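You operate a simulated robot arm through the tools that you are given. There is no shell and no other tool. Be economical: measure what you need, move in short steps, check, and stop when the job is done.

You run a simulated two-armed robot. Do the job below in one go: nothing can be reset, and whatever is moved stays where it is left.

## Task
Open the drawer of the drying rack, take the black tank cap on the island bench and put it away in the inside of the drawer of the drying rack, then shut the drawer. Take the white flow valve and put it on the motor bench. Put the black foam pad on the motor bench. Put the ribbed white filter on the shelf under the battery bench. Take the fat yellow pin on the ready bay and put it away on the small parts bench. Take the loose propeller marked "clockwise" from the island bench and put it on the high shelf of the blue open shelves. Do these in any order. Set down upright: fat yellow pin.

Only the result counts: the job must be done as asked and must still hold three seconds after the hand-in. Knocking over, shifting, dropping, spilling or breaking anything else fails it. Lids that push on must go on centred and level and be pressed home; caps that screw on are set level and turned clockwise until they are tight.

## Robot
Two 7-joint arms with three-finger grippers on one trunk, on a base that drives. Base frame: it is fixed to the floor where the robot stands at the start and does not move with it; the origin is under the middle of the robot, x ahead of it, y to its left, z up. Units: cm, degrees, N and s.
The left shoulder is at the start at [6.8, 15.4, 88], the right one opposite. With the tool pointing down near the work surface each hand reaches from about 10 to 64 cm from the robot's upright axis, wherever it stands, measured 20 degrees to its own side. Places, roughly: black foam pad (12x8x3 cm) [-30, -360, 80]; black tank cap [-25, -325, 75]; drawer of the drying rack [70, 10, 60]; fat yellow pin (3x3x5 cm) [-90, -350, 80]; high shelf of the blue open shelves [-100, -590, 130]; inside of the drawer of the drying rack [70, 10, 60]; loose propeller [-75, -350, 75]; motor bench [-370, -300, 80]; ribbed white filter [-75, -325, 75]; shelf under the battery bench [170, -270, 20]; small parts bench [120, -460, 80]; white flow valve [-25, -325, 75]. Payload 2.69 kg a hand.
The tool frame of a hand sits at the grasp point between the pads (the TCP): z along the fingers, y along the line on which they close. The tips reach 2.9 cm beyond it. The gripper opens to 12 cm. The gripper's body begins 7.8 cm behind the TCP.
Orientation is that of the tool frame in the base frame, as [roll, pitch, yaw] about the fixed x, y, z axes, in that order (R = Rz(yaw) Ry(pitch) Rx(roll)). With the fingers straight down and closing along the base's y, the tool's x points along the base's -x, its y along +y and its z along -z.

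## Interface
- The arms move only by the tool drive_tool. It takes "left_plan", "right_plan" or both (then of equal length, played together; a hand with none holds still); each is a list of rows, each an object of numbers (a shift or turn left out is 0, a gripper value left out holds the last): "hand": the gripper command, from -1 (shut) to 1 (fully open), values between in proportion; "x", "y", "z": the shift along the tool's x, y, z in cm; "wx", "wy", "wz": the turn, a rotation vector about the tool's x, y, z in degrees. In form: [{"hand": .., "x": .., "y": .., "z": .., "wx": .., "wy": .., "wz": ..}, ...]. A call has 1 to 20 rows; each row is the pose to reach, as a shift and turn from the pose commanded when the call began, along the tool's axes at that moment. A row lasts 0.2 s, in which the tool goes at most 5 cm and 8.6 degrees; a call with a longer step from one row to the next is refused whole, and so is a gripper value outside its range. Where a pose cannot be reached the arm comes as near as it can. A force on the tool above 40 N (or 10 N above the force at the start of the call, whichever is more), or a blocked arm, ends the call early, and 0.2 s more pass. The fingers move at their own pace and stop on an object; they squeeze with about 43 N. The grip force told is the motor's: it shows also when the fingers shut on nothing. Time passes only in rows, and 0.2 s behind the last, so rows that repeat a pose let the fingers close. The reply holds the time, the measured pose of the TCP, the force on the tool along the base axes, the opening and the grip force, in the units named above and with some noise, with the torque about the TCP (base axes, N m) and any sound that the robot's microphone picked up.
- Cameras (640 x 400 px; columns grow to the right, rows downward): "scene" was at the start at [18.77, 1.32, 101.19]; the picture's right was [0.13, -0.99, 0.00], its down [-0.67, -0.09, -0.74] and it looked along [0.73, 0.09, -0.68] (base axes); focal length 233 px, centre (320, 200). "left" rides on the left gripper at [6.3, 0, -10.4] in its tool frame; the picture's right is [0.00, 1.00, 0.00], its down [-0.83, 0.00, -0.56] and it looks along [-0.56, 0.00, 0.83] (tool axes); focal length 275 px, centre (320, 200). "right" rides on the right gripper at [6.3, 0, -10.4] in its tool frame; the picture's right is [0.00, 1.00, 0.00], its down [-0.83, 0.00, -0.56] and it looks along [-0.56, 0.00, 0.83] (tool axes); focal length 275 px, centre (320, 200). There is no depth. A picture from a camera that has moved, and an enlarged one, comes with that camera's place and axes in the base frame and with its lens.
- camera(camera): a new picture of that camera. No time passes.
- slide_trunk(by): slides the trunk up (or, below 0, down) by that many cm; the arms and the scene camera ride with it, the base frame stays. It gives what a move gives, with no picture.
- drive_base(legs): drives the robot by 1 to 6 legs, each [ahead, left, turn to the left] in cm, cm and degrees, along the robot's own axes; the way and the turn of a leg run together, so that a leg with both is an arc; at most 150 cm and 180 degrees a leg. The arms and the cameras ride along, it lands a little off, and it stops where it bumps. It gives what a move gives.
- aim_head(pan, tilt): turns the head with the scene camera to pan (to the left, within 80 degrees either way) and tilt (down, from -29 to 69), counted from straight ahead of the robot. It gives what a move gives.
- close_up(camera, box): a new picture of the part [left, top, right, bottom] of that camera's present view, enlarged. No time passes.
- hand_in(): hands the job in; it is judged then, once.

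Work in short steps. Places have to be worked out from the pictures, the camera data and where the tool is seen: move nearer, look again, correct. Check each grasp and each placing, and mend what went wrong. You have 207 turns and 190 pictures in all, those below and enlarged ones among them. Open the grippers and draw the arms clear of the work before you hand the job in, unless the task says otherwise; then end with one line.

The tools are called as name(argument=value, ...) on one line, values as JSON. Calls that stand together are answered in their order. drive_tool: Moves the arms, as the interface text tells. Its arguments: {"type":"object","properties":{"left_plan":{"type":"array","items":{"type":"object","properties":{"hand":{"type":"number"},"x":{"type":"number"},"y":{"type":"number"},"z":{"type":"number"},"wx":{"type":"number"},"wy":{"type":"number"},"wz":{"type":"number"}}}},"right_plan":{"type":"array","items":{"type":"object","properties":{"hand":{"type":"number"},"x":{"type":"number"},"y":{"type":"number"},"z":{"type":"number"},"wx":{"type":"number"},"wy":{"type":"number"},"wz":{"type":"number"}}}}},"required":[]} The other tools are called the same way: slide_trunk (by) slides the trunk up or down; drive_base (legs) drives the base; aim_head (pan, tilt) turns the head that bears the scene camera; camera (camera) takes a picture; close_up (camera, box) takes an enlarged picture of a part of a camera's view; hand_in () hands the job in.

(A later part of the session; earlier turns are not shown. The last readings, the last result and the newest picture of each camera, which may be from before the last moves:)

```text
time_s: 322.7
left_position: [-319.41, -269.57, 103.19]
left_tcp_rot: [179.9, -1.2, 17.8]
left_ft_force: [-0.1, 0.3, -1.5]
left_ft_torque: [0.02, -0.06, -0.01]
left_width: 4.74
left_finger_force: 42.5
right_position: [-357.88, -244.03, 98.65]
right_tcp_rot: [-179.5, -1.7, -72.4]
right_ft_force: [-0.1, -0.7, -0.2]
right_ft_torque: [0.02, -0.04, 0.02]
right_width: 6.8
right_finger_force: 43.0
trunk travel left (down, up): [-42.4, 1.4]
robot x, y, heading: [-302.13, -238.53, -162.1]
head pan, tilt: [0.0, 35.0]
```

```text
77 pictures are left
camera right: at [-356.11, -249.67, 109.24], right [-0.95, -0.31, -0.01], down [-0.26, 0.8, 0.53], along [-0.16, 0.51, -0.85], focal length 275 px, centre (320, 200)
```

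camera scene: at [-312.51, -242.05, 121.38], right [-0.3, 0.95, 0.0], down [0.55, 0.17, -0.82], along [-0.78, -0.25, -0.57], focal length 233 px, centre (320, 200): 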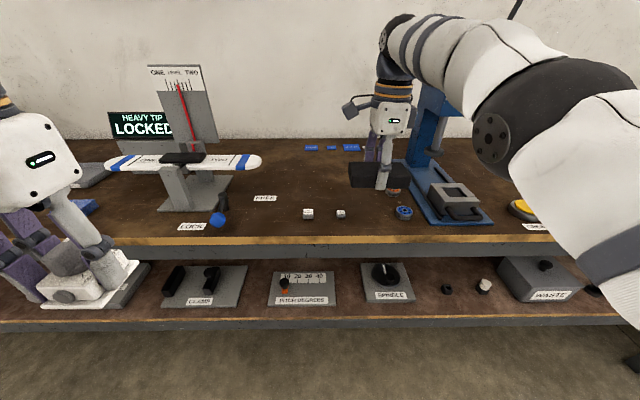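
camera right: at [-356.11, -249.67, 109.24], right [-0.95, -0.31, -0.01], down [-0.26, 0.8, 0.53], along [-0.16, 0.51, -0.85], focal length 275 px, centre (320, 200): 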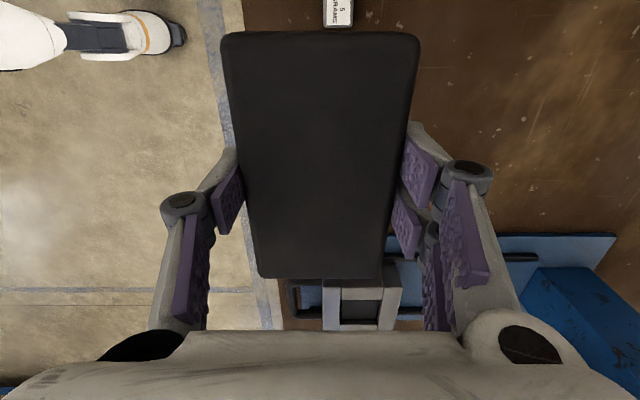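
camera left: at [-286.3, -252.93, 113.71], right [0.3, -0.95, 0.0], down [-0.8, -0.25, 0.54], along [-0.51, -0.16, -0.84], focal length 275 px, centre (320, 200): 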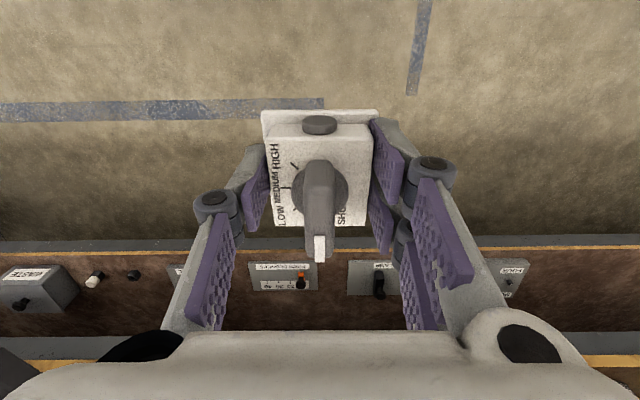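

Bench height z = 86 is confirmed by two views. I drive 17 cm further so the pad is over its spot.

drive_base(legs=[[17, 0, 0]])

camera(camera="scene")

camera(camera="right")

```text
time_s: 324.2
left_position: [-335.54, -274.62, 103.17]
left_tcp_rot: [180.0, -1.3, 17.6]
left_ft_force: [-0.2, 0.2, -0.9]
left_ft_torque: [0.03, -0.07, -0.02]
left_width: 4.73
left_finger_force: 43.3
right_position: [-373.99, -248.95, 98.71]
right_tcp_rot: [-179.5, -1.7, -72.5]
right_ft_force: [-0.7, 0.3, 0.0]
right_ft_torque: [0.04, -0.05, 0.01]
right_width: 6.8
right_finger_force: 43.1
trunk travel left (down, up): [-42.4, 1.4]
robot x, y, heading: [-317.78, -244.15, -162.4]
head pan, tilt: [0.0, 35.0]
```

```text
76 pictures are left
camera scene: at [-328.52, -247.1, 121.38], right [-0.3, 0.95, 0.0], down [0.55, 0.17, -0.82], along [-0.78, -0.25, -0.57], focal length 233 px, centre (320, 200)
```

scene: 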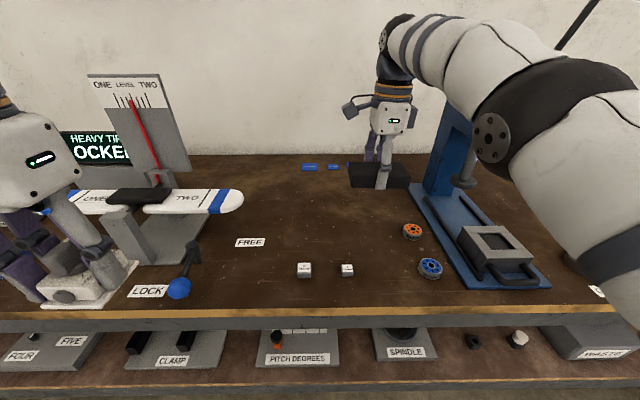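

```text
75 pictures are left
camera right: at [-372.12, -254.67, 109.24], right [-0.95, -0.31, -0.01], down [-0.26, 0.8, 0.53], along [-0.16, 0.51, -0.85], focal length 275 px, centre (320, 200)
```

right: 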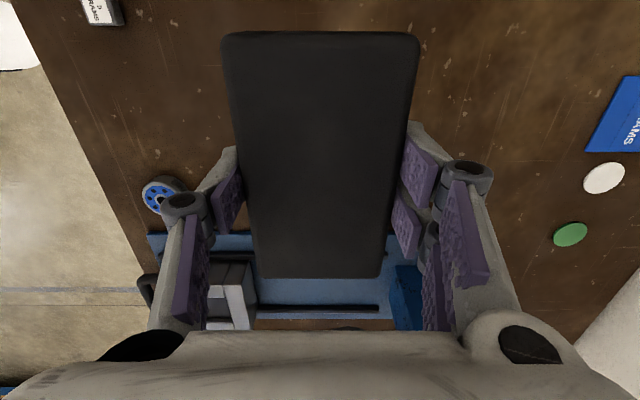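

Below is free bench. I shift 3 cm left away from the bearing and lower the pad to the bench.

drive_tool(right_plan=[{"x": 1.5}, {"x": 3}, {"x": 3, "z": 2}, {"x": 3, "z": 4.5}, {"x": 3, "z": 6.5}, {"x": 3, "z": 7.8}, {"x": 3, "z": 8.5}, {"x": 3, "z": 9}, {"x": 3, "z": 9.4}])

camera(camera="right")

```text
time_s: 326.2
left_position: [-335.35, -274.65, 103.19]
left_tcp_rot: [179.9, -1.1, 17.6]
left_ft_force: [-0.2, 0.5, -0.9]
left_ft_torque: [0.0, -0.01, -0.01]
left_width: 4.72
left_finger_force: 42.3
right_position: [-372.77, -252.0, 89.28]
right_tcp_rot: [-179.6, -1.7, -72.5]
right_ft_force: [0.0, 0.3, 0.8]
right_ft_torque: [-0.03, -0.01, -0.03]
right_width: 6.81
right_finger_force: 42.8
right hand out of reach, approached as far as the arm can: row 2
trunk travel left (down, up): [-42.4, 1.4]
robot x, y, heading: [-317.73, -244.07, -162.7]
head pan, tilt: [0.0, 35.0]
```

```text
74 pictures are left
camera right: at [-370.97, -257.72, 99.86], right [-0.95, -0.31, -0.01], down [-0.26, 0.81, 0.53], along [-0.16, 0.51, -0.85], focal length 275 px, centre (320, 200)
```

right: 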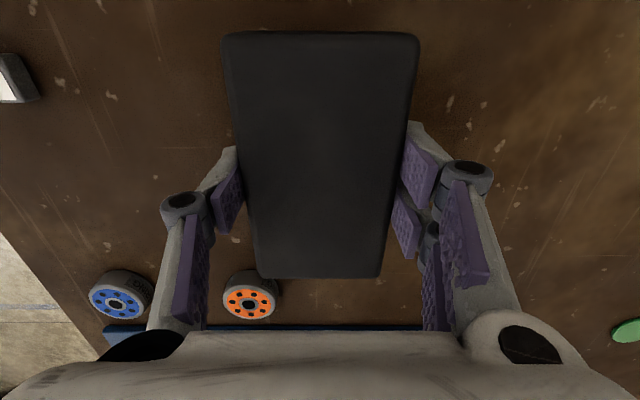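

Not touching yet; I lower in fine steps.

drive_tool(right_plan=[{"z": 0.5}, {"z": 1}, {"z": 1.4}, {"z": 1.8}, {"z": 2.2}, {"z": 2.6}, {"z": 3}])

```text
time_s: 327.6
left_position: [-335.11, -274.61, 103.39]
left_tcp_rot: [-180.0, -1.0, 17.6]
left_ft_force: [0.5, -0.2, -0.5]
left_ft_torque: [-0.01, 0.04, -0.01]
left_width: 4.76
left_finger_force: 43.1
right_position: [-372.86, -252.11, 87.79]
right_tcp_rot: [179.6, -1.6, -72.5]
right_ft_force: [8.0, 3.9, 29.9]
right_ft_torque: [0.32, -0.52, -0.01]
right_width: 6.83
right_finger_force: 42.6
trunk travel left (down, up): [-42.4, 1.4]
robot x, y, heading: [-318.17, -244.01, -162.4]
head pan, tilt: [0.0, 35.0]
stopped in row 6 (right hand): the force on the tool passed its limit at 44 N (the readings are from after the stop); the commanded pose is now the measured one
```

On the bench. I ease up, open and withdraw upward.

drive_tool(right_plan=[{"z": -0.4}, {"z": -0.4, "hand": 0.55}, {"z": -0.4}, {"z": -0.4}, {"z": -2.5}, {"z": -6}, {"z": -10}, {"z": -12}])

camera(camera="right")

```text
time_s: 329.4
left_position: [-335.42, -274.68, 103.19]
left_tcp_rot: [179.9, -1.2, 17.6]
left_ft_force: [0.4, 0.9, -0.8]
left_ft_torque: [0.0, 0.0, 0.02]
left_width: 4.72
left_finger_force: 43.2
right_position: [-372.66, -251.43, 99.04]
right_tcp_rot: [-179.9, -1.6, -72.4]
right_ft_force: [0.9, 0.8, 0.3]
right_ft_torque: [0.0, 0.04, -0.01]
right_width: 9.32
right_finger_force: 0.0
right hand out of reach, approached as far as the arm can: row 8
trunk travel left (down, up): [-42.4, 1.4]
robot x, y, heading: [-318.15, -244.25, -162.3]
head pan, tilt: [0.0, 35.0]
```

```text
73 pictures are left
camera right: at [-370.74, -257.11, 109.6], right [-0.95, -0.31, 0.0], down [-0.26, 0.81, 0.53], along [-0.16, 0.51, -0.85], focal length 275 px, centre (320, 200)
```

right: 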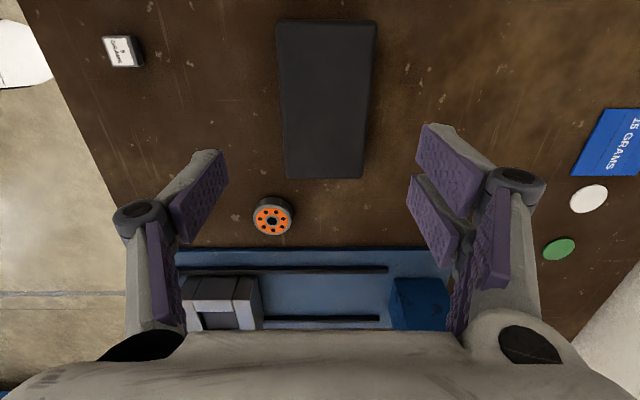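

The pad is down. I retract the right hand to the side, then bring the left hand to the middle at safe height.

drive_tool(right_plan=[{"y": -4}, {"y": -8, "x": -1}, {"y": -12, "x": -3}, {"y": -16, "x": -5}, {"y": -20, "x": -7}, {"y": -23, "x": -9}, {"y": -24, "x": -11}, {"y": -24, "x": -12}])

drive_tool(left_plan=[{"y": -2}, {"y": -5}, {"y": -8}, {"y": -11}, {"y": -14}, {"y": -17}, {"y": -19.7}, {"y": -19.7}])

camera(camera="scene")

```text
time_s: 331.1
left_position: [-335.35, -274.65, 103.15]
left_tcp_rot: [-180.0, -1.2, 17.6]
left_ft_force: [0.1, -1.0, -1.7]
left_ft_torque: [0.03, -0.01, 0.0]
left_width: 4.73
left_finger_force: 42.9
right_position: [-353.29, -232.75, 98.68]
right_tcp_rot: [-180.0, -1.6, -72.4]
right_ft_force: [-0.9, -0.3, -0.7]
right_ft_torque: [0.02, -0.04, -0.01]
right_width: 9.31
right_finger_force: 0.0
right hand out of reach, approached as far as the arm can: row 4
trunk travel left (down, up): [-42.4, 1.4]
robot x, y, heading: [-318.38, -244.02, -162.6]
head pan, tilt: [0.0, 35.0]
```

```text
time_s: 332.9
left_position: [-341.48, -255.85, 102.94]
left_tcp_rot: [-180.0, -1.2, 17.6]
left_ft_force: [0.0, -0.3, -0.9]
left_ft_torque: [0.02, -0.03, 0.04]
left_width: 4.74
left_finger_force: 43.5
right_position: [-353.31, -232.81, 98.67]
right_tcp_rot: [-179.9, -1.6, -72.4]
right_ft_force: [0.5, 0.8, -0.3]
right_ft_torque: [0.0, -0.01, 0.0]
right_width: 9.31
right_finger_force: 0.0
trunk travel left (down, up): [-42.4, 1.4]
robot x, y, heading: [-318.14, -243.68, -162.7]
head pan, tilt: [0.0, 35.0]
```

```text
72 pictures are left
camera scene: at [-328.44, -247.1, 121.39], right [-0.3, 0.95, 0.0], down [0.55, 0.17, -0.82], along [-0.78, -0.25, -0.57], focal length 233 px, centre (320, 200)
```

scene: 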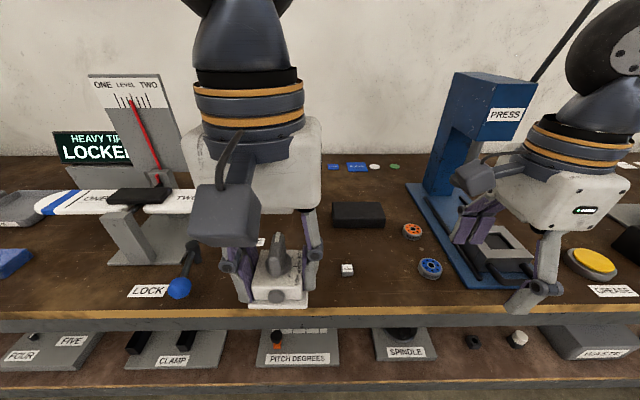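

Left hand is in the middle. I extend it forward past the blade tip and lower toward the free spot beside the pad.

drive_tool(left_plan=[{"x": -4}, {"x": -9}, {"x": -14}, {"x": -19}, {"x": -24}, {"x": -28, "z": 0.5}, {"x": -31, "z": 3}, {"x": -33.6, "z": 6}, {"x": -33.6, "z": 9}, {"x": -33.6, "z": 11.5}, {"x": -33.6, "z": 11.5}])

camera(camera="left")

camera(camera="scene")

```text
time_s: 335.4
left_position: [-368.23, -266.59, 90.74]
left_tcp_rot: [180.0, -1.1, 17.5]
left_ft_force: [0.0, -1.0, -1.5]
left_ft_torque: [0.03, -0.05, 0.06]
left_width: 4.73
left_finger_force: 42.5
left hand out of reach, approached as far as the arm can: row 6, 7, 8, 9, 10, 11
right_position: [-353.36, -232.76, 98.81]
right_tcp_rot: [-179.9, -1.5, -72.4]
right_ft_force: [-0.2, -1.1, 0.6]
right_ft_torque: [-0.01, -0.03, -0.02]
right_width: 9.3
right_finger_force: 0.0
trunk travel left (down, up): [-42.4, 1.4]
robot x, y, heading: [-317.55, -244.06, -162.3]
head pan, tilt: [0.0, 35.0]
```

```text
71 pictures are left
camera left: at [-362.43, -264.87, 101.17], right [0.3, -0.95, 0.0], down [-0.8, -0.25, 0.54], along [-0.51, -0.16, -0.84], focal length 275 px, centre (320, 200)
```

left: 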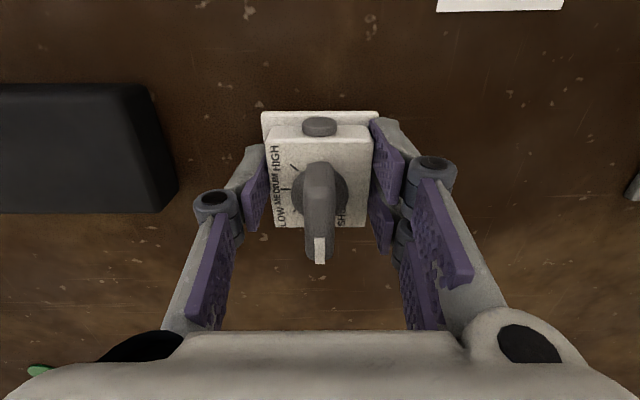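

```text
70 pictures are left
camera scene: at [-328.46, -247.14, 121.38], right [-0.3, 0.95, 0.0], down [0.55, 0.17, -0.82], along [-0.78, -0.25, -0.57], focal length 233 px, centre (320, 200)
```

scene: 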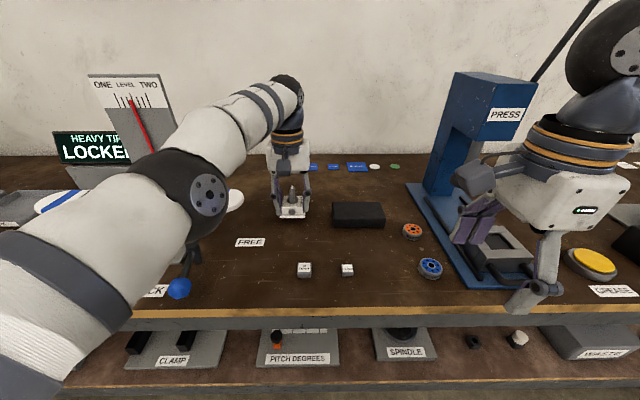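

Good spot, clear of pad, FREE label and blade. I lower to contact in fine steps.

drive_tool(left_plan=[{"z": 0.7}, {"z": 1.4}, {"z": 2}, {"z": 2.5}, {"z": 2.9}, {"z": 3.3}, {"z": 3.7}, {"z": 4.1}])

```text
time_s: 336.7
left_position: [-368.23, -266.61, 88.37]
left_tcp_rot: [-180.0, -0.2, 17.7]
left_ft_force: [4.6, 1.5, 29.5]
left_ft_torque: [0.02, -0.67, 0.07]
left_width: 4.73
left_finger_force: 43.0
left hand out of reach, approached as far as the arm can: row 6
right_position: [-353.08, -232.64, 98.73]
right_tcp_rot: [179.9, -1.5, -72.4]
right_ft_force: [0.3, -0.4, 0.4]
right_ft_torque: [-0.01, 0.01, 0.05]
right_width: 9.3
right_finger_force: 0.0
trunk travel left (down, up): [-42.4, 1.4]
robot x, y, heading: [-318.13, -244.16, -162.6]
head pan, tilt: [0.0, 35.0]
stopped in row 6 (left hand): the force on the tool passed its limit at 44 N (the readings are from after the stop); the commanded pose is now the measured one
```

The valve stands on the bench. I ease, open and lift straight up.

drive_tool(left_plan=[{"z": -0.3}, {"z": -0.4, "hand": 0.15}, {"z": -0.4}, {"z": -0.4}, {"z": -2.5}, {"z": -6}, {"z": -9}, {"z": -11}])

camera(camera="left")

```text
time_s: 338.5
left_position: [-367.01, -267.13, 97.39]
left_tcp_rot: [-180.0, -0.9, 17.7]
left_ft_force: [-0.6, 0.6, 0.4]
left_ft_torque: [0.02, 0.05, 0.02]
left_width: 6.91
left_finger_force: 0.0
left hand out of reach, approached as far as the arm can: row 6, 7, 8
right_position: [-353.29, -232.8, 98.62]
right_tcp_rot: [-179.9, -1.7, -72.5]
right_ft_force: [0.3, -0.3, -0.5]
right_ft_torque: [0.05, 0.02, 0.01]
right_width: 9.33
right_finger_force: 0.0
trunk travel left (down, up): [-42.4, 1.4]
robot x, y, heading: [-317.9, -243.89, -162.5]
head pan, tilt: [0.0, 35.0]
```

```text
69 pictures are left
camera left: at [-361.22, -265.37, 107.88], right [0.3, -0.95, 0.0], down [-0.8, -0.25, 0.54], along [-0.52, -0.16, -0.84], focal length 275 px, centre (320, 200)
```

left: 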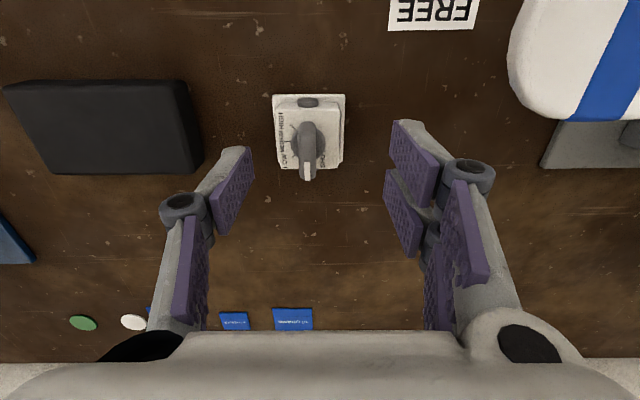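

Both are placed. I narrow the fingers and retreat the left hand back past the blade tip, rising, then shift it left.

drive_tool(left_plan=[{"hand": -1, "y": -0.5}, {"y": -1}, {"y": -1.5, "x": 3, "z": -1}, {"y": -1.5, "x": 7, "z": -3}, {"y": -1.5, "x": 11, "z": -5}, {"y": -1.5, "x": 15, "z": -6}, {"y": -1.5, "x": 19, "z": -6}, {"y": -1.5, "x": 23, "z": -6}, {"y": -1.5, "x": 27, "z": -6}])

camera(camera="scene")

```text
time_s: 340.5
left_position: [-363.43, -259.66, 107.27]
left_tcp_rot: [179.9, -0.9, 17.7]
left_ft_force: [0.3, -0.1, -0.4]
left_ft_torque: [0.01, 0.01, 0.02]
left_width: 0.01
left_finger_force: 28.7
left hand out of reach, approached as far as the arm can: row 2, 3, 4, 5, 6, 7, 8, 9
right_position: [-353.38, -232.8, 98.69]
right_tcp_rot: [-179.9, -1.7, -72.5]
right_ft_force: [-0.6, -0.5, 0.1]
right_ft_torque: [-0.01, 0.0, 0.0]
right_width: 9.3
right_finger_force: 0.1
trunk travel left (down, up): [-42.4, 1.4]
robot x, y, heading: [-317.78, -243.96, -162.5]
head pan, tilt: [0.0, 35.0]
```

```text
68 pictures are left
camera scene: at [-328.44, -247.07, 121.38], right [-0.3, 0.95, 0.0], down [0.55, 0.17, -0.82], along [-0.78, -0.25, -0.57], focal length 233 px, centre (320, 200)
```

scene: 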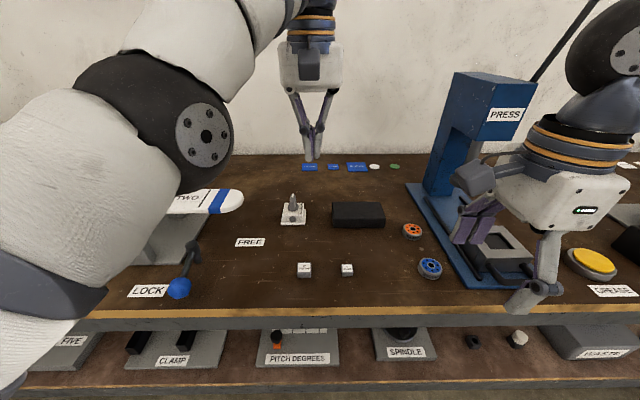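

Valve and pad stand well on the bench. I back the base straight away, then bring the left hand to a normal pose.

drive_base(legs=[[-48, 0, 0]])

drive_tool(left_plan=[{"x": 4, "z": 0}, {"x": 8, "z": 1}, {"x": 12, "z": 2}, {"x": 16, "z": 3, "y": 3}, {"x": 19, "z": 4, "y": 6}, {"x": 19, "z": 4, "y": 9}, {"x": 19, "z": 4, "y": 11, "hand": 0.5}])

camera(camera="scene")

```text
time_s: 343.4
left_position: [-317.02, -245.17, 107.0]
left_tcp_rot: [180.0, -0.8, 17.9]
left_ft_force: [0.4, -0.5, -0.4]
left_ft_torque: [0.01, 0.0, 0.03]
left_width: 0.0
left_finger_force: 28.5
right_position: [-307.07, -218.03, 98.65]
right_tcp_rot: [-179.9, -1.6, -72.2]
right_ft_force: [-1.1, 0.0, -0.4]
right_ft_torque: [-0.01, 0.0, 0.02]
right_width: 9.28
right_finger_force: 0.0
trunk travel left (down, up): [-42.4, 1.4]
robot x, y, heading: [-271.95, -229.08, -162.6]
head pan, tilt: [0.0, 35.0]
```

```text
refused: row 4 steps farther than a row can; nothing moved
```

```text
67 pictures are left
camera scene: at [-282.18, -232.41, 121.39], right [-0.3, 0.95, 0.0], down [0.55, 0.17, -0.82], along [-0.78, -0.25, -0.57], focal length 233 px, centre (320, 200)
```

scene: 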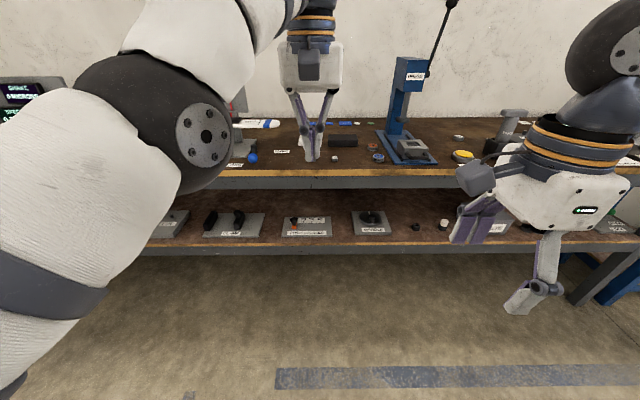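

I normalise both hands: left pulled back and lowered slightly, right hand turned back to natural yaw.

drive_tool(left_plan=[{"x": 3, "z": 0}, {"x": 6, "z": 1}, {"x": 9, "z": 2}, {"x": 12, "z": 3, "y": 1}, {"x": 14, "z": 4, "y": 3}, {"x": 16, "z": 4, "y": 5}, {"x": 17, "z": 4, "y": 7}, {"x": 18, "z": 4, "y": 9, "hand": 0.5}, {"x": 18, "z": 4, "y": 11}, {"x": 18, "z": 4, "y": 13}, {"x": 18, "z": 4, "y": 13}], right_plan=[{"wz": -8.5}, {"wz": -17}, {"wz": -25.5}, {"wz": -34}, {"wz": -42.5}, {"wz": -51}, {"wz": -59.5}, {"wz": -68}, {"wz": -76.5}, {"wz": -85}, {"wz": -90}])

drive_base(legs=[[0, 0, 90], [0, 60, 0], [0, 68, 0]])

aim_head(pan=0, tilt=45)

camera(camera="scene")

```text
time_s: 345.8
left_position: [-316.6, -245.98, 108.2]
left_tcp_rot: [179.9, -1.0, 17.9]
left_ft_force: [0.0, -0.4, 0.8]
left_ft_torque: [0.0, 0.02, 0.0]
left_width: 9.01
left_finger_force: 0.1
left hand out of reach, approached as far as the arm can: row 1, 2, 3, 4, 5, 6, 7, 8, 9, 10, 11
right_position: [-307.23, -218.28, 98.66]
right_tcp_rot: [178.5, -0.1, 18.0]
right_ft_force: [-0.2, 0.3, -0.1]
right_ft_torque: [0.0, -0.01, 0.01]
right_width: 9.29
right_finger_force: 0.1
trunk travel left (down, up): [-42.4, 1.4]
robot x, y, heading: [-272.01, -229.27, -162.2]
head pan, tilt: [0.0, 35.0]
```

```text
time_s: 357.2
left_position: [-174.2, -243.68, 108.31]
left_tcp_rot: [179.9, -1.0, 111.3]
left_ft_force: [-0.7, -0.8, -0.3]
left_ft_torque: [0.01, -0.08, -0.01]
left_width: 9.02
left_finger_force: 0.1
right_position: [-202.59, -235.87, 98.66]
right_tcp_rot: [178.4, 0.0, 111.0]
right_ft_force: [0.3, -0.4, -1.2]
right_ft_torque: [0.0, -0.03, 0.0]
right_width: 9.34
right_finger_force: 0.1
trunk travel left (down, up): [-42.4, 1.4]
robot x, y, heading: [-193.09, -200.27, -69.0]
head pan, tilt: [0.0, 35.0]
stopped in leg 3: the robot was blocked; the commanded pose is now the measured one
```

```text
time_s: 357.9
left_position: [-173.91, -243.67, 108.3]
left_tcp_rot: [180.0, -0.9, 111.3]
left_ft_force: [0.3, 0.0, -0.5]
left_ft_torque: [-0.04, -0.02, 0.01]
left_width: 8.99
left_finger_force: 0.0
right_position: [-202.45, -235.77, 98.69]
right_tcp_rot: [178.4, -0.1, 111.0]
right_ft_force: [0.2, -0.4, 0.4]
right_ft_torque: [-0.02, -0.03, -0.01]
right_width: 9.28
right_finger_force: 0.1
trunk travel left (down, up): [-42.4, 1.4]
robot x, y, heading: [-193.01, -199.97, -69.2]
head pan, tilt: [0.0, 45.0]
```

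```text
66 pictures are left
camera scene: at [-189.59, -209.17, 119.91], right [-0.93, -0.36, 0.0], down [-0.25, 0.66, -0.71], along [0.25, -0.66, -0.71], focal length 233 px, centre (320, 200)
```

scene: 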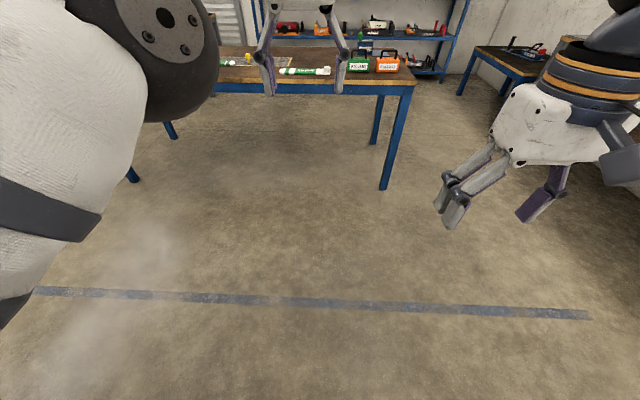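

I bumped the drone table's end because I hadn't moved south first. I step away from it to the right, straighten, drive ahead, and also lower the left hand, which is at its limit.

drive_base(legs=[[0, -12, 0], [0, 0, -3.3], [62, 0, 0]])

drive_tool(left_plan=[{"z": 3}, {"z": 6}, {"z": 9}, {"z": 12}, {"z": 15}, {"z": 15}])

camera(camera="scene")

```text
time_s: 362.9
left_position: [-168.95, -306.58, 108.23]
left_tcp_rot: [179.9, -1.0, 108.4]
left_ft_force: [0.8, -0.1, -0.3]
left_ft_torque: [0.03, -0.02, 0.01]
left_width: 9.01
left_finger_force: 0.1
right_position: [-197.01, -297.35, 98.71]
right_tcp_rot: [178.4, 0.0, 108.2]
right_ft_force: [-0.2, -0.8, 0.1]
right_ft_torque: [0.0, 0.0, -0.01]
right_width: 9.28
right_finger_force: 0.1
trunk travel left (down, up): [-42.4, 1.4]
robot x, y, heading: [-185.85, -261.99, -71.9]
head pan, tilt: [0.0, 45.0]
```

```text
time_s: 364.4
left_position: [-169.17, -311.04, 94.25]
left_tcp_rot: [179.8, -0.9, 108.3]
left_ft_force: [-0.5, -0.3, 0.4]
left_ft_torque: [-0.02, -0.01, 0.04]
left_width: 9.0
left_finger_force: 0.0
left hand out of reach, approached as far as the arm can: row 1, 2, 3, 4, 5, 6
right_position: [-196.94, -297.18, 98.79]
right_tcp_rot: [178.5, 0.1, 108.3]
right_ft_force: [0.2, -0.4, -0.5]
right_ft_torque: [0.01, -0.02, 0.02]
right_width: 9.3
right_finger_force: 0.1
trunk travel left (down, up): [-42.4, 1.4]
robot x, y, heading: [-185.95, -261.62, -71.8]
head pan, tilt: [0.0, 45.0]
```

```text
65 pictures are left
camera scene: at [-182.88, -271.23, 119.92], right [-0.95, -0.31, 0.0], down [-0.22, 0.67, -0.71], along [0.22, -0.67, -0.71], focal length 233 px, centre (320, 200)
```

scene: 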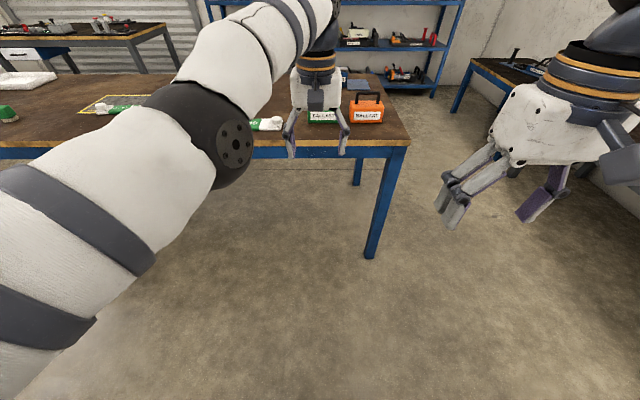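

I bring the left hand back and to the left so it's out of the way.

drive_tool(left_plan=[{"x": 3, "y": 1}, {"x": 6, "y": 3}, {"x": 9, "y": 5}, {"x": 12, "y": 7}, {"x": 15, "y": 9}, {"x": 18, "y": 11}, {"x": 20, "y": 13}, {"x": 20, "y": 15}, {"x": 20, "y": 15}])

```text
time_s: 366.4
left_position: [-162.99, -309.3, 101.45]
left_tcp_rot: [179.9, -1.1, 108.4]
left_ft_force: [-0.9, -0.3, 0.3]
left_ft_torque: [0.02, 0.03, -0.01]
left_width: 9.02
left_finger_force: 0.1
left hand out of reach, approached as far as the arm can: row 1, 2, 3, 4, 5, 6, 7, 8, 9
right_position: [-196.99, -297.22, 98.63]
right_tcp_rot: [178.4, 0.0, 108.3]
right_ft_force: [0.2, 0.0, 0.4]
right_ft_torque: [0.0, 0.0, -0.03]
right_width: 9.3
right_finger_force: 0.0
trunk travel left (down, up): [-42.4, 1.4]
robot x, y, heading: [-186.07, -261.68, -72.1]
head pan, tilt: [0.0, 45.0]
```

The left arm's command ran beyond its limits; I bring the commanded pose back near the measured one to resync.

drive_tool(left_plan=[{"x": -4.5, "y": -1.5, "z": -1}, {"x": -9, "y": -3, "z": -2}, {"x": -13.5, "y": -4.5, "z": -3}, {"x": -18, "y": -6, "z": -4}, {"x": -22.5, "y": -7, "z": -5}, {"x": -27, "y": -8, "z": -6}, {"x": -31.5, "y": -9, "z": -7}, {"x": -36, "y": -10, "z": -8}, {"x": -40.5, "y": -11, "z": -9}, {"x": -45, "y": -12, "z": -10}, {"x": -45, "y": -12, "z": -10}])

camera(camera="scene")

```text
time_s: 368.8
left_position: [-162.74, -310.19, 99.56]
left_tcp_rot: [179.9, -1.0, 108.4]
left_ft_force: [1.1, -0.1, 0.4]
left_ft_torque: [-0.01, 0.01, 0.02]
left_width: 8.99
left_finger_force: 0.1
left hand out of reach, approached as far as the arm can: row 1, 2, 3, 4, 5, 6, 7, 8, 9, 10, 11
right_position: [-197.0, -297.2, 98.67]
right_tcp_rot: [178.5, 0.0, 108.3]
right_ft_force: [-0.4, -0.6, 0.2]
right_ft_torque: [-0.02, -0.04, 0.0]
right_width: 9.32
right_finger_force: 0.0
trunk travel left (down, up): [-42.4, 1.4]
robot x, y, heading: [-185.63, -261.97, -72.0]
head pan, tilt: [0.0, 45.0]
```

```text
64 pictures are left
camera scene: at [-182.84, -271.28, 119.9], right [-0.95, -0.31, 0.0], down [-0.22, 0.67, -0.71], along [0.22, -0.67, -0.71], focal length 233 px, centre (320, 200)
```

scene: 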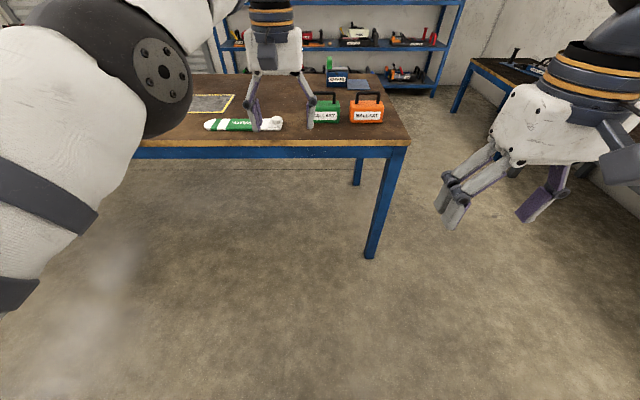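

I try freeing the left wrist with a small turn in place.

drive_tool(left_plan=[{"wz": 8}, {"wz": 16}, {"wz": 24}, {"wz": 32}, {"wz": 32}])

```text
time_s: 369.9
left_position: [-163.59, -310.32, 98.75]
left_tcp_rot: [-179.5, -0.7, 76.2]
left_ft_force: [-0.1, 0.9, 1.0]
left_ft_torque: [-0.02, -0.02, -0.01]
left_width: 8.97
left_finger_force: 0.1
left hand out of reach, approached as far as the arm can: row 1, 2, 3, 4, 5
right_position: [-197.02, -297.16, 98.54]
right_tcp_rot: [178.4, 0.1, 108.2]
right_ft_force: [-0.4, 0.2, -0.5]
right_ft_torque: [0.06, 0.03, 0.0]
right_width: 9.31
right_finger_force: 0.1
trunk travel left (down, up): [-42.4, 1.4]
robot x, y, heading: [-185.86, -262.15, -72.2]
head pan, tilt: [0.0, 45.0]
```

Orientation follows but position is stuck, likely the elbow is against the head. I command the hand further out to the left and lower so the elbow swings free.

drive_tool(left_plan=[{"x": -1.5, "y": 3, "z": 1}, {"x": -3, "y": 6, "z": 3}, {"x": -4.5, "y": 9, "z": 5}, {"x": -6, "y": 12, "z": 8}, {"x": -6, "y": 15, "z": 11}, {"x": -6, "y": 18, "z": 13}, {"x": -6, "y": 18, "z": 13}])

camera(camera="scene")

```text
time_s: 371.6
left_position: [-149.91, -310.29, 86.83]
left_tcp_rot: [-179.6, -0.8, 76.4]
left_ft_force: [-0.2, 0.8, -0.2]
left_ft_torque: [-0.01, 0.04, -0.01]
left_width: 8.98
left_finger_force: 0.1
left hand out of reach, approached as far as the arm can: row 1, 2, 3, 4, 5, 6, 7
right_position: [-197.03, -297.12, 98.75]
right_tcp_rot: [178.4, 0.0, 108.2]
right_ft_force: [0.1, -0.2, -0.4]
right_ft_torque: [-0.03, 0.01, 0.02]
right_width: 9.31
right_finger_force: 0.1
trunk travel left (down, up): [-42.4, 1.4]
robot x, y, heading: [-185.97, -261.69, -72.2]
head pan, tilt: [0.0, 45.0]
```

```text
63 pictures are left
camera scene: at [-182.83, -271.27, 119.91], right [-0.95, -0.31, 0.0], down [-0.22, 0.67, -0.71], along [0.22, -0.67, -0.71], focal length 233 px, centre (320, 200)
```

scene: 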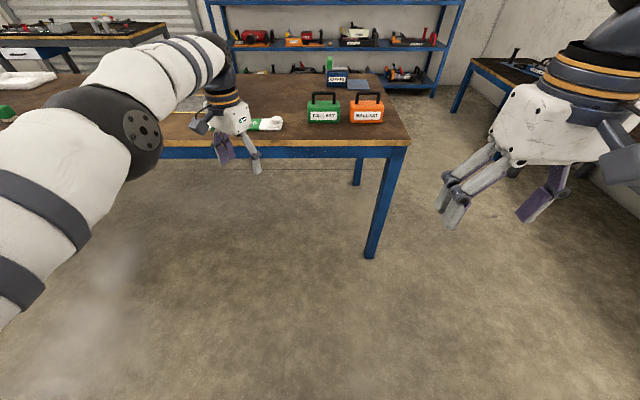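

The hand moved freely now. I command it back toward the robot by 20 cm and see whether it follows.

drive_tool(left_plan=[{"x": 4, "y": -2.5}, {"x": 8, "y": -5}, {"x": 12, "y": -7.5}, {"x": 16, "y": -10}, {"x": 20, "y": -12.5}, {"x": 24, "y": -15}, {"x": 28, "y": -17.5}, {"x": 32, "y": -20}])

```text
time_s: 373.4
left_position: [-161.74, -278.29, 88.14]
left_tcp_rot: [-179.6, -0.9, 76.4]
left_ft_force: [0.0, -0.1, -0.1]
left_ft_torque: [0.02, 0.01, -0.03]
left_width: 9.01
left_finger_force: 0.0
left hand out of reach, approached as far as the arm can: row 8
right_position: [-197.08, -297.21, 98.68]
right_tcp_rot: [178.4, 0.0, 108.1]
right_ft_force: [-0.1, -0.2, 0.3]
right_ft_torque: [-0.03, 0.01, -0.01]
right_width: 9.31
right_finger_force: 0.0
trunk travel left (down, up): [-42.4, 1.4]
robot x, y, heading: [-185.73, -261.94, -71.8]
head pan, tilt: [0.0, 45.0]
```

Left hand is back in a normal pose. I drive along to the pin and approach the island.

drive_base(legs=[[0, 72, -0.7], [52, 0, 0]])

camera(camera="scene")

camera(camera="right")

```text
time_s: 382.1
left_position: [-75.6, -306.54, 88.17]
left_tcp_rot: [-179.4, -1.0, 75.7]
left_ft_force: [0.8, -0.2, 0.4]
left_ft_torque: [-0.01, 0.0, 0.04]
left_width: 9.0
left_finger_force: 0.1
right_position: [-111.11, -324.87, 98.68]
right_tcp_rot: [178.3, 0.0, 107.3]
right_ft_force: [-1.6, -0.3, -0.4]
right_ft_torque: [0.0, -0.02, -0.01]
right_width: 9.3
right_finger_force: 0.0
trunk travel left (down, up): [-42.4, 1.4]
robot x, y, heading: [-99.37, -289.58, -72.7]
head pan, tilt: [0.0, 45.0]
```

```text
62 pictures are left
camera scene: at [-96.72, -299.2, 119.9], right [-0.96, -0.3, 0.0], down [-0.21, 0.68, -0.71], along [0.21, -0.68, -0.71], focal length 233 px, centre (320, 200)
```

scene: 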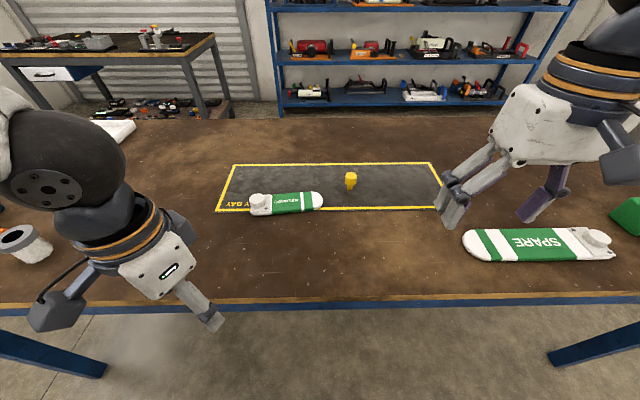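

```text
61 pictures are left
camera right: at [-113.33, -318.95, 109.09], right [0.95, 0.3, 0.03], down [0.24, -0.8, 0.56], along [0.19, -0.52, -0.83], focal length 275 px, centre (320, 200)
```

right: 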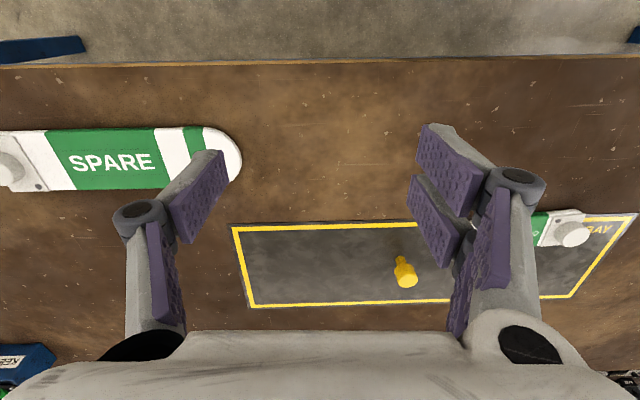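

Pin at about [-90.6, -345.5]. I bring the right hand over it, opened to 5 cm to stay clear of the COUNTER propeller.

drive_tool(right_plan=[{"x": -3.7, "y": 1.9, "hand": -0.1}, {"x": -7.4, "y": 3.9}, {"x": -11, "y": 5.8, "z": 1}, {"x": -14.8, "y": 7.7, "z": 2}, {"x": -18.4, "y": 9.6, "z": 4}, {"x": -22, "y": 11.6, "z": 6}, {"x": -25.8, "y": 13.5, "z": 8}, {"x": -25.8, "y": 13.5, "z": 8.7}])

camera(camera="right")

```text
time_s: 383.9
left_position: [-75.64, -306.46, 88.12]
left_tcp_rot: [-179.6, -1.0, 75.6]
left_ft_force: [-0.2, -0.4, 0.7]
left_ft_torque: [-0.06, 0.0, 0.02]
left_width: 8.99
left_finger_force: 0.0
right_position: [-90.69, -344.96, 90.36]
right_tcp_rot: [178.4, -0.1, 107.4]
right_ft_force: [0.0, -0.5, -0.9]
right_ft_torque: [0.01, -0.01, -0.01]
right_width: 5.4
right_finger_force: 0.1
right hand out of reach, approached as far as the arm can: row 7, 8
trunk travel left (down, up): [-42.4, 1.4]
robot x, y, heading: [-99.47, -289.56, -72.9]
head pan, tilt: [0.0, 45.0]
```

```text
60 pictures are left
camera right: at [-92.79, -338.98, 100.74], right [0.95, 0.3, 0.03], down [0.24, -0.8, 0.56], along [0.19, -0.52, -0.83], focal length 275 px, centre (320, 200)
```

right: 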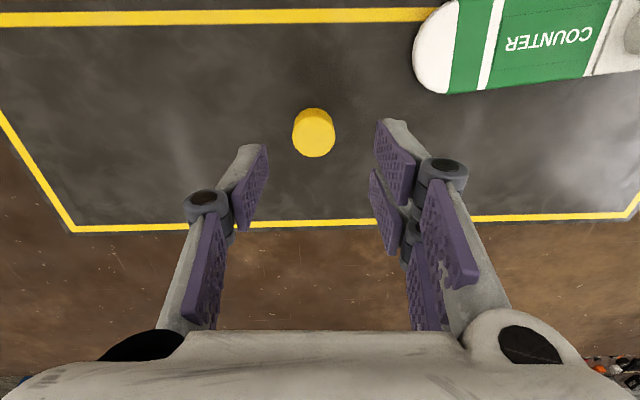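

Centred. I lower to TCP 81.3, close on the pin's head and lift slowly.

drive_tool(right_plan=[{"x": -0.6, "z": 2}, {"x": -0.6, "z": 5}, {"x": -0.6, "z": 7.5}, {"x": -0.6, "z": 9}, {"x": -0.6, "z": 9}, {"x": -0.6, "z": 9, "hand": -1}, {"x": -0.6, "z": 9}, {"x": -0.6, "z": 9}, {"x": -0.6, "z": 9}, {"x": -0.6, "z": 8.8}, {"x": -0.6, "z": 8.4}, {"x": -0.6, "z": 7.9}, {"x": -0.6, "z": 7.2}, {"x": -0.6, "z": 6.3}, {"x": -0.6, "z": 5.3}])

camera(camera="right")

```text
time_s: 387.1
left_position: [-75.55, -306.46, 88.12]
left_tcp_rot: [-179.5, -0.9, 75.6]
left_ft_force: [0.4, -0.3, -0.4]
left_ft_torque: [0.0, 0.0, -0.02]
left_width: 9.0
left_finger_force: 0.1
right_position: [-90.21, -345.36, 85.17]
right_tcp_rot: [178.3, 0.0, 107.4]
right_ft_force: [0.9, 0.6, -0.3]
right_ft_torque: [-0.03, -0.02, 0.0]
right_width: 2.7
right_finger_force: 43.3
trunk travel left (down, up): [-42.4, 1.4]
robot x, y, heading: [-99.92, -289.67, -72.9]
head pan, tilt: [0.0, 45.0]
```

```text
59 pictures are left
camera right: at [-92.39, -339.32, 95.57], right [0.95, 0.3, 0.03], down [0.24, -0.8, 0.56], along [0.19, -0.52, -0.83], focal length 275 px, centre (320, 200)
```

right: 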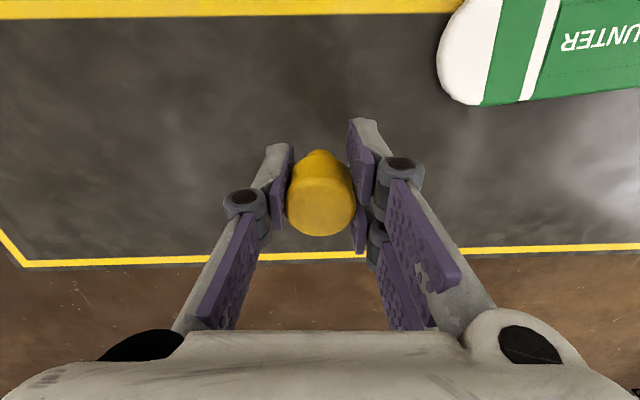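

The pin is held. I lift it, pull the hand in, then drive around the island's east end toward the small parts bench.

drive_tool(right_plan=[{"z": -1}, {"z": -2.5}, {"z": -4}, {"z": -6}, {"z": -8}, {"x": 2, "z": -10}, {"x": 5, "z": -12}, {"x": 8, "z": -13.5}, {"x": 11, "z": -14}, {"x": 13, "z": -14}])

drive_base(legs=[[-38, 0, 0], [0, 90, 0], [0, 72, 0], [110, 0, 0]])

camera(camera="scene")

```text
time_s: 389.3
left_position: [-75.6, -306.54, 88.01]
left_tcp_rot: [-179.6, -0.9, 75.6]
left_ft_force: [-0.1, -0.6, 0.1]
left_ft_torque: [0.02, 0.03, 0.0]
left_width: 9.02
left_finger_force: 0.0
right_position: [-89.35, -340.95, 101.9]
right_tcp_rot: [178.4, -0.1, 107.3]
right_ft_force: [0.1, 0.8, -0.3]
right_ft_torque: [-0.01, 0.01, -0.02]
right_width: 2.65
right_finger_force: 43.3
right hand out of reach, approached as far as the arm can: row 3, 4, 5, 6, 7, 8, 9, 10
trunk travel left (down, up): [-42.4, 1.4]
robot x, y, heading: [-99.61, -289.84, -72.6]
head pan, tilt: [0.0, 45.0]
```

```text
time_s: 409.4
left_position: [99.0, -330.57, 88.11]
left_tcp_rot: [-179.5, -0.9, 74.1]
left_ft_force: [0.2, 0.1, -1.1]
left_ft_torque: [-0.03, -0.02, 0.02]
left_width: 9.01
left_finger_force: 0.0
right_position: [84.48, -364.68, 101.89]
right_tcp_rot: [178.4, -0.1, 105.9]
right_ft_force: [0.1, -0.8, -0.7]
right_ft_torque: [-0.04, -0.01, -0.01]
right_width: 2.67
right_finger_force: 42.9
trunk travel left (down, up): [-42.4, 1.4]
robot x, y, heading: [75.48, -313.07, -74.2]
head pan, tilt: [0.0, 45.0]
```

```text
58 pictures are left
camera scene: at [78.09, -322.66, 119.9], right [-0.96, -0.27, 0.0], down [-0.19, 0.68, -0.71], along [0.19, -0.68, -0.71], focal length 233 px, centre (320, 200)
```

scene: 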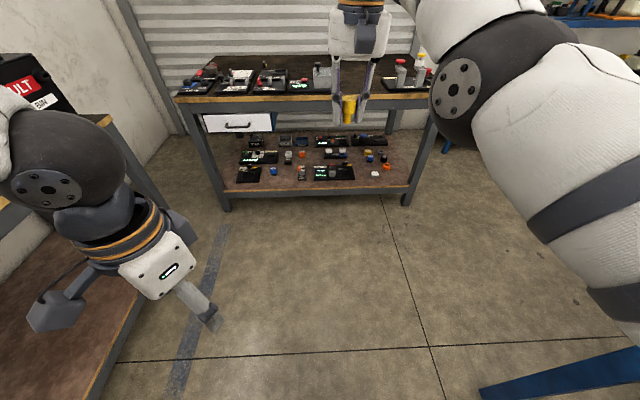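

The small parts bench is straight ahead. I drive 50 cm closer and look for a free spot.

drive_base(legs=[[0, 0, 1.7], [50, 0, 0]])

camera(camera="scene")

camera(camera="right")

```text
time_s: 412.7
left_position: [114.57, -377.12, 88.15]
left_tcp_rot: [-179.5, -0.9, 75.9]
left_ft_force: [0.1, -0.2, 0.3]
left_ft_torque: [0.04, -0.01, 0.03]
left_width: 8.99
left_finger_force: 0.1
right_position: [101.01, -411.67, 101.89]
right_tcp_rot: [178.4, -0.1, 107.7]
right_ft_force: [0.3, 0.4, 0.1]
right_ft_torque: [0.04, 0.01, -0.01]
right_width: 2.65
right_finger_force: 42.7
trunk travel left (down, up): [-42.4, 1.4]
robot x, y, heading: [90.44, -360.48, -72.3]
head pan, tilt: [0.0, 45.0]
```

```text
57 pictures are left
camera scene: at [93.35, -369.88, 119.9], right [-0.95, -0.3, 0.0], down [-0.21, 0.67, -0.71], along [0.21, -0.67, -0.71], focal length 233 px, centre (320, 200)
```

scene: 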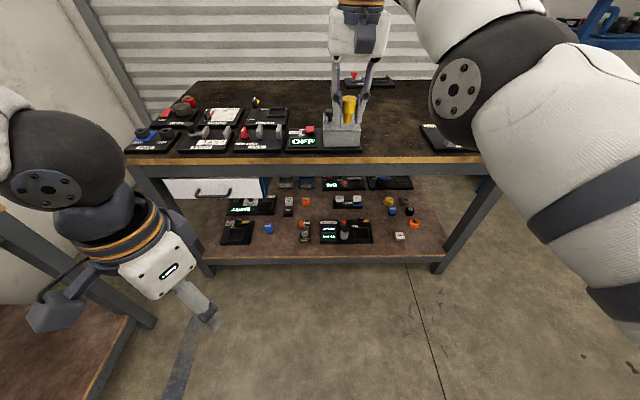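

```text
56 pictures are left
camera right: at [98.9, -405.74, 112.32], right [0.95, 0.31, 0.03], down [0.24, -0.8, 0.55], along [0.19, -0.52, -0.83], focal length 275 px, centre (320, 200)
```

right: 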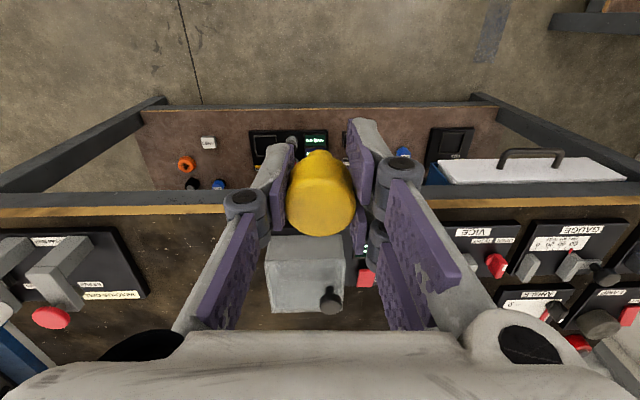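

There's a 19 cm gap on the bench between a black plate and a grey block, around [92, -444], bench z≈80. I move right 18 and ahead 27 to put the pin over it.

drive_base(legs=[[0, -18, 0], [27, 0, 0]])

camera(camera="right")

camera(camera="scene")

```text
time_s: 416.2
left_position: [105.47, -407.92, 87.91]
left_tcp_rot: [-179.5, -0.8, 75.9]
left_ft_force: [-0.2, 0.2, 0.3]
left_ft_torque: [0.03, 0.02, -0.03]
left_width: 9.0
left_finger_force: 0.1
right_position: [92.02, -442.52, 101.93]
right_tcp_rot: [178.5, -0.1, 107.7]
right_ft_force: [-0.1, -0.3, -1.0]
right_ft_torque: [0.0, 0.02, -0.02]
right_width: 2.67
right_finger_force: 43.0
trunk travel left (down, up): [-42.4, 1.4]
robot x, y, heading: [80.82, -391.11, -72.5]
head pan, tilt: [0.0, 45.0]
```

```text
55 pictures are left
camera right: at [89.81, -436.54, 112.31], right [0.95, 0.31, 0.03], down [0.24, -0.8, 0.55], along [0.19, -0.52, -0.83], focal length 275 px, centre (320, 200)
```

right: 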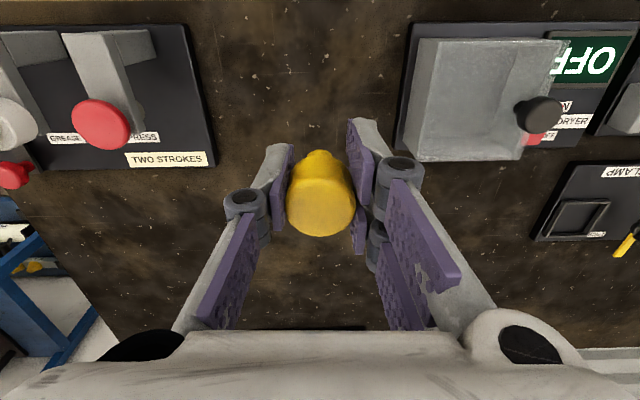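

```text
54 pictures are left
camera scene: at [84.26, -400.69, 119.9], right [-0.95, -0.3, 0.0], down [-0.21, 0.67, -0.71], along [0.21, -0.67, -0.71], focal length 233 px, centre (320, 200)
```

scene: 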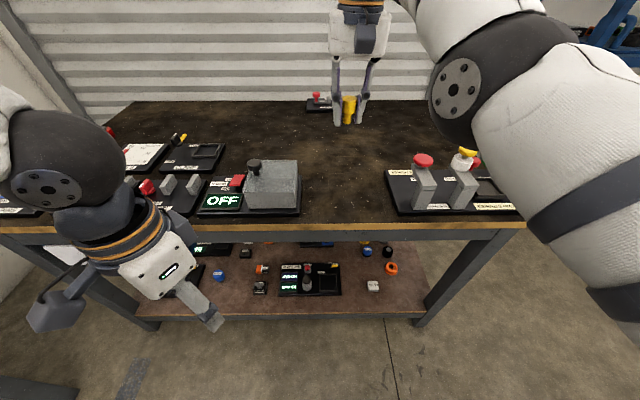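

Directly over clear bench. I lower toward z≈87 and check.

drive_tool(right_plan=[{"y": -1, "z": 1.5}, {"y": -2, "z": 3.5}, {"y": -2, "z": 6}, {"y": -2, "z": 8.5}, {"y": -2, "z": 11}, {"y": -2, "z": 13}, {"y": -2, "z": 14}, {"y": -2, "z": 14}])

camera(camera="right")

```text
time_s: 418.0
left_position: [105.5, -407.92, 88.08]
left_tcp_rot: [-179.5, -0.9, 76.0]
left_ft_force: [-0.3, -0.5, -1.1]
left_ft_torque: [0.0, -0.01, 0.01]
left_width: 9.0
left_finger_force: 0.1
right_position: [92.23, -445.48, 88.86]
right_tcp_rot: [178.5, -0.2, 107.8]
right_ft_force: [0.0, -0.4, -0.1]
right_ft_torque: [0.0, 0.02, -0.02]
right_width: 2.65
right_finger_force: 43.0
right hand out of reach, approached as far as the arm can: row 1, 2, 3, 4, 5, 6, 7, 8
trunk travel left (down, up): [-42.4, 1.4]
robot x, y, heading: [80.84, -391.69, -72.5]
head pan, tilt: [0.0, 45.0]
```

```text
53 pictures are left
camera right: at [90.03, -439.54, 99.3], right [0.95, 0.31, 0.03], down [0.24, -0.8, 0.55], along [0.19, -0.52, -0.83], focal length 275 px, centre (320, 200)
```

right: 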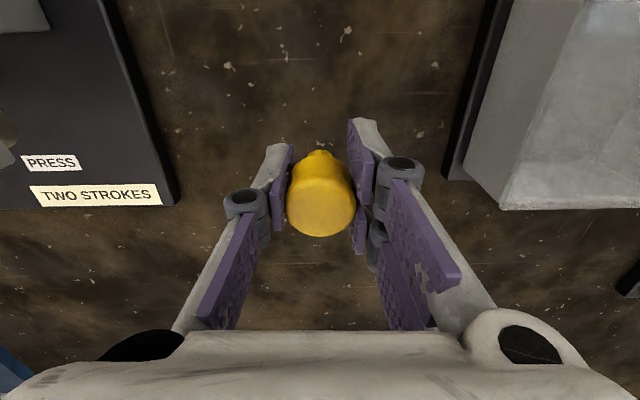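

The measured pose lags the command. I shift the command forward 10 cm to match the measured place and see whether it settles.

drive_tool(right_plan=[{"x": -4}, {"x": -8}, {"x": -11}, {"x": -11}, {"x": -11}])

```text
time_s: 419.2
left_position: [105.38, -407.74, 88.1]
left_tcp_rot: [-179.5, -0.9, 76.1]
left_ft_force: [0.4, 0.1, 0.7]
left_ft_torque: [0.03, -0.01, 0.04]
left_width: 9.0
left_finger_force: 0.0
right_position: [90.54, -446.84, 88.21]
right_tcp_rot: [178.4, 0.0, 107.7]
right_ft_force: [-0.4, 0.1, -0.6]
right_ft_torque: [0.0, -0.01, -0.01]
right_width: 2.64
right_finger_force: 43.3
right hand out of reach, approached as far as the arm can: row 1, 2, 3, 4, 5
trunk travel left (down, up): [-42.4, 1.4]
robot x, y, heading: [81.15, -391.02, -72.5]
head pan, tilt: [0.0, 45.0]
```

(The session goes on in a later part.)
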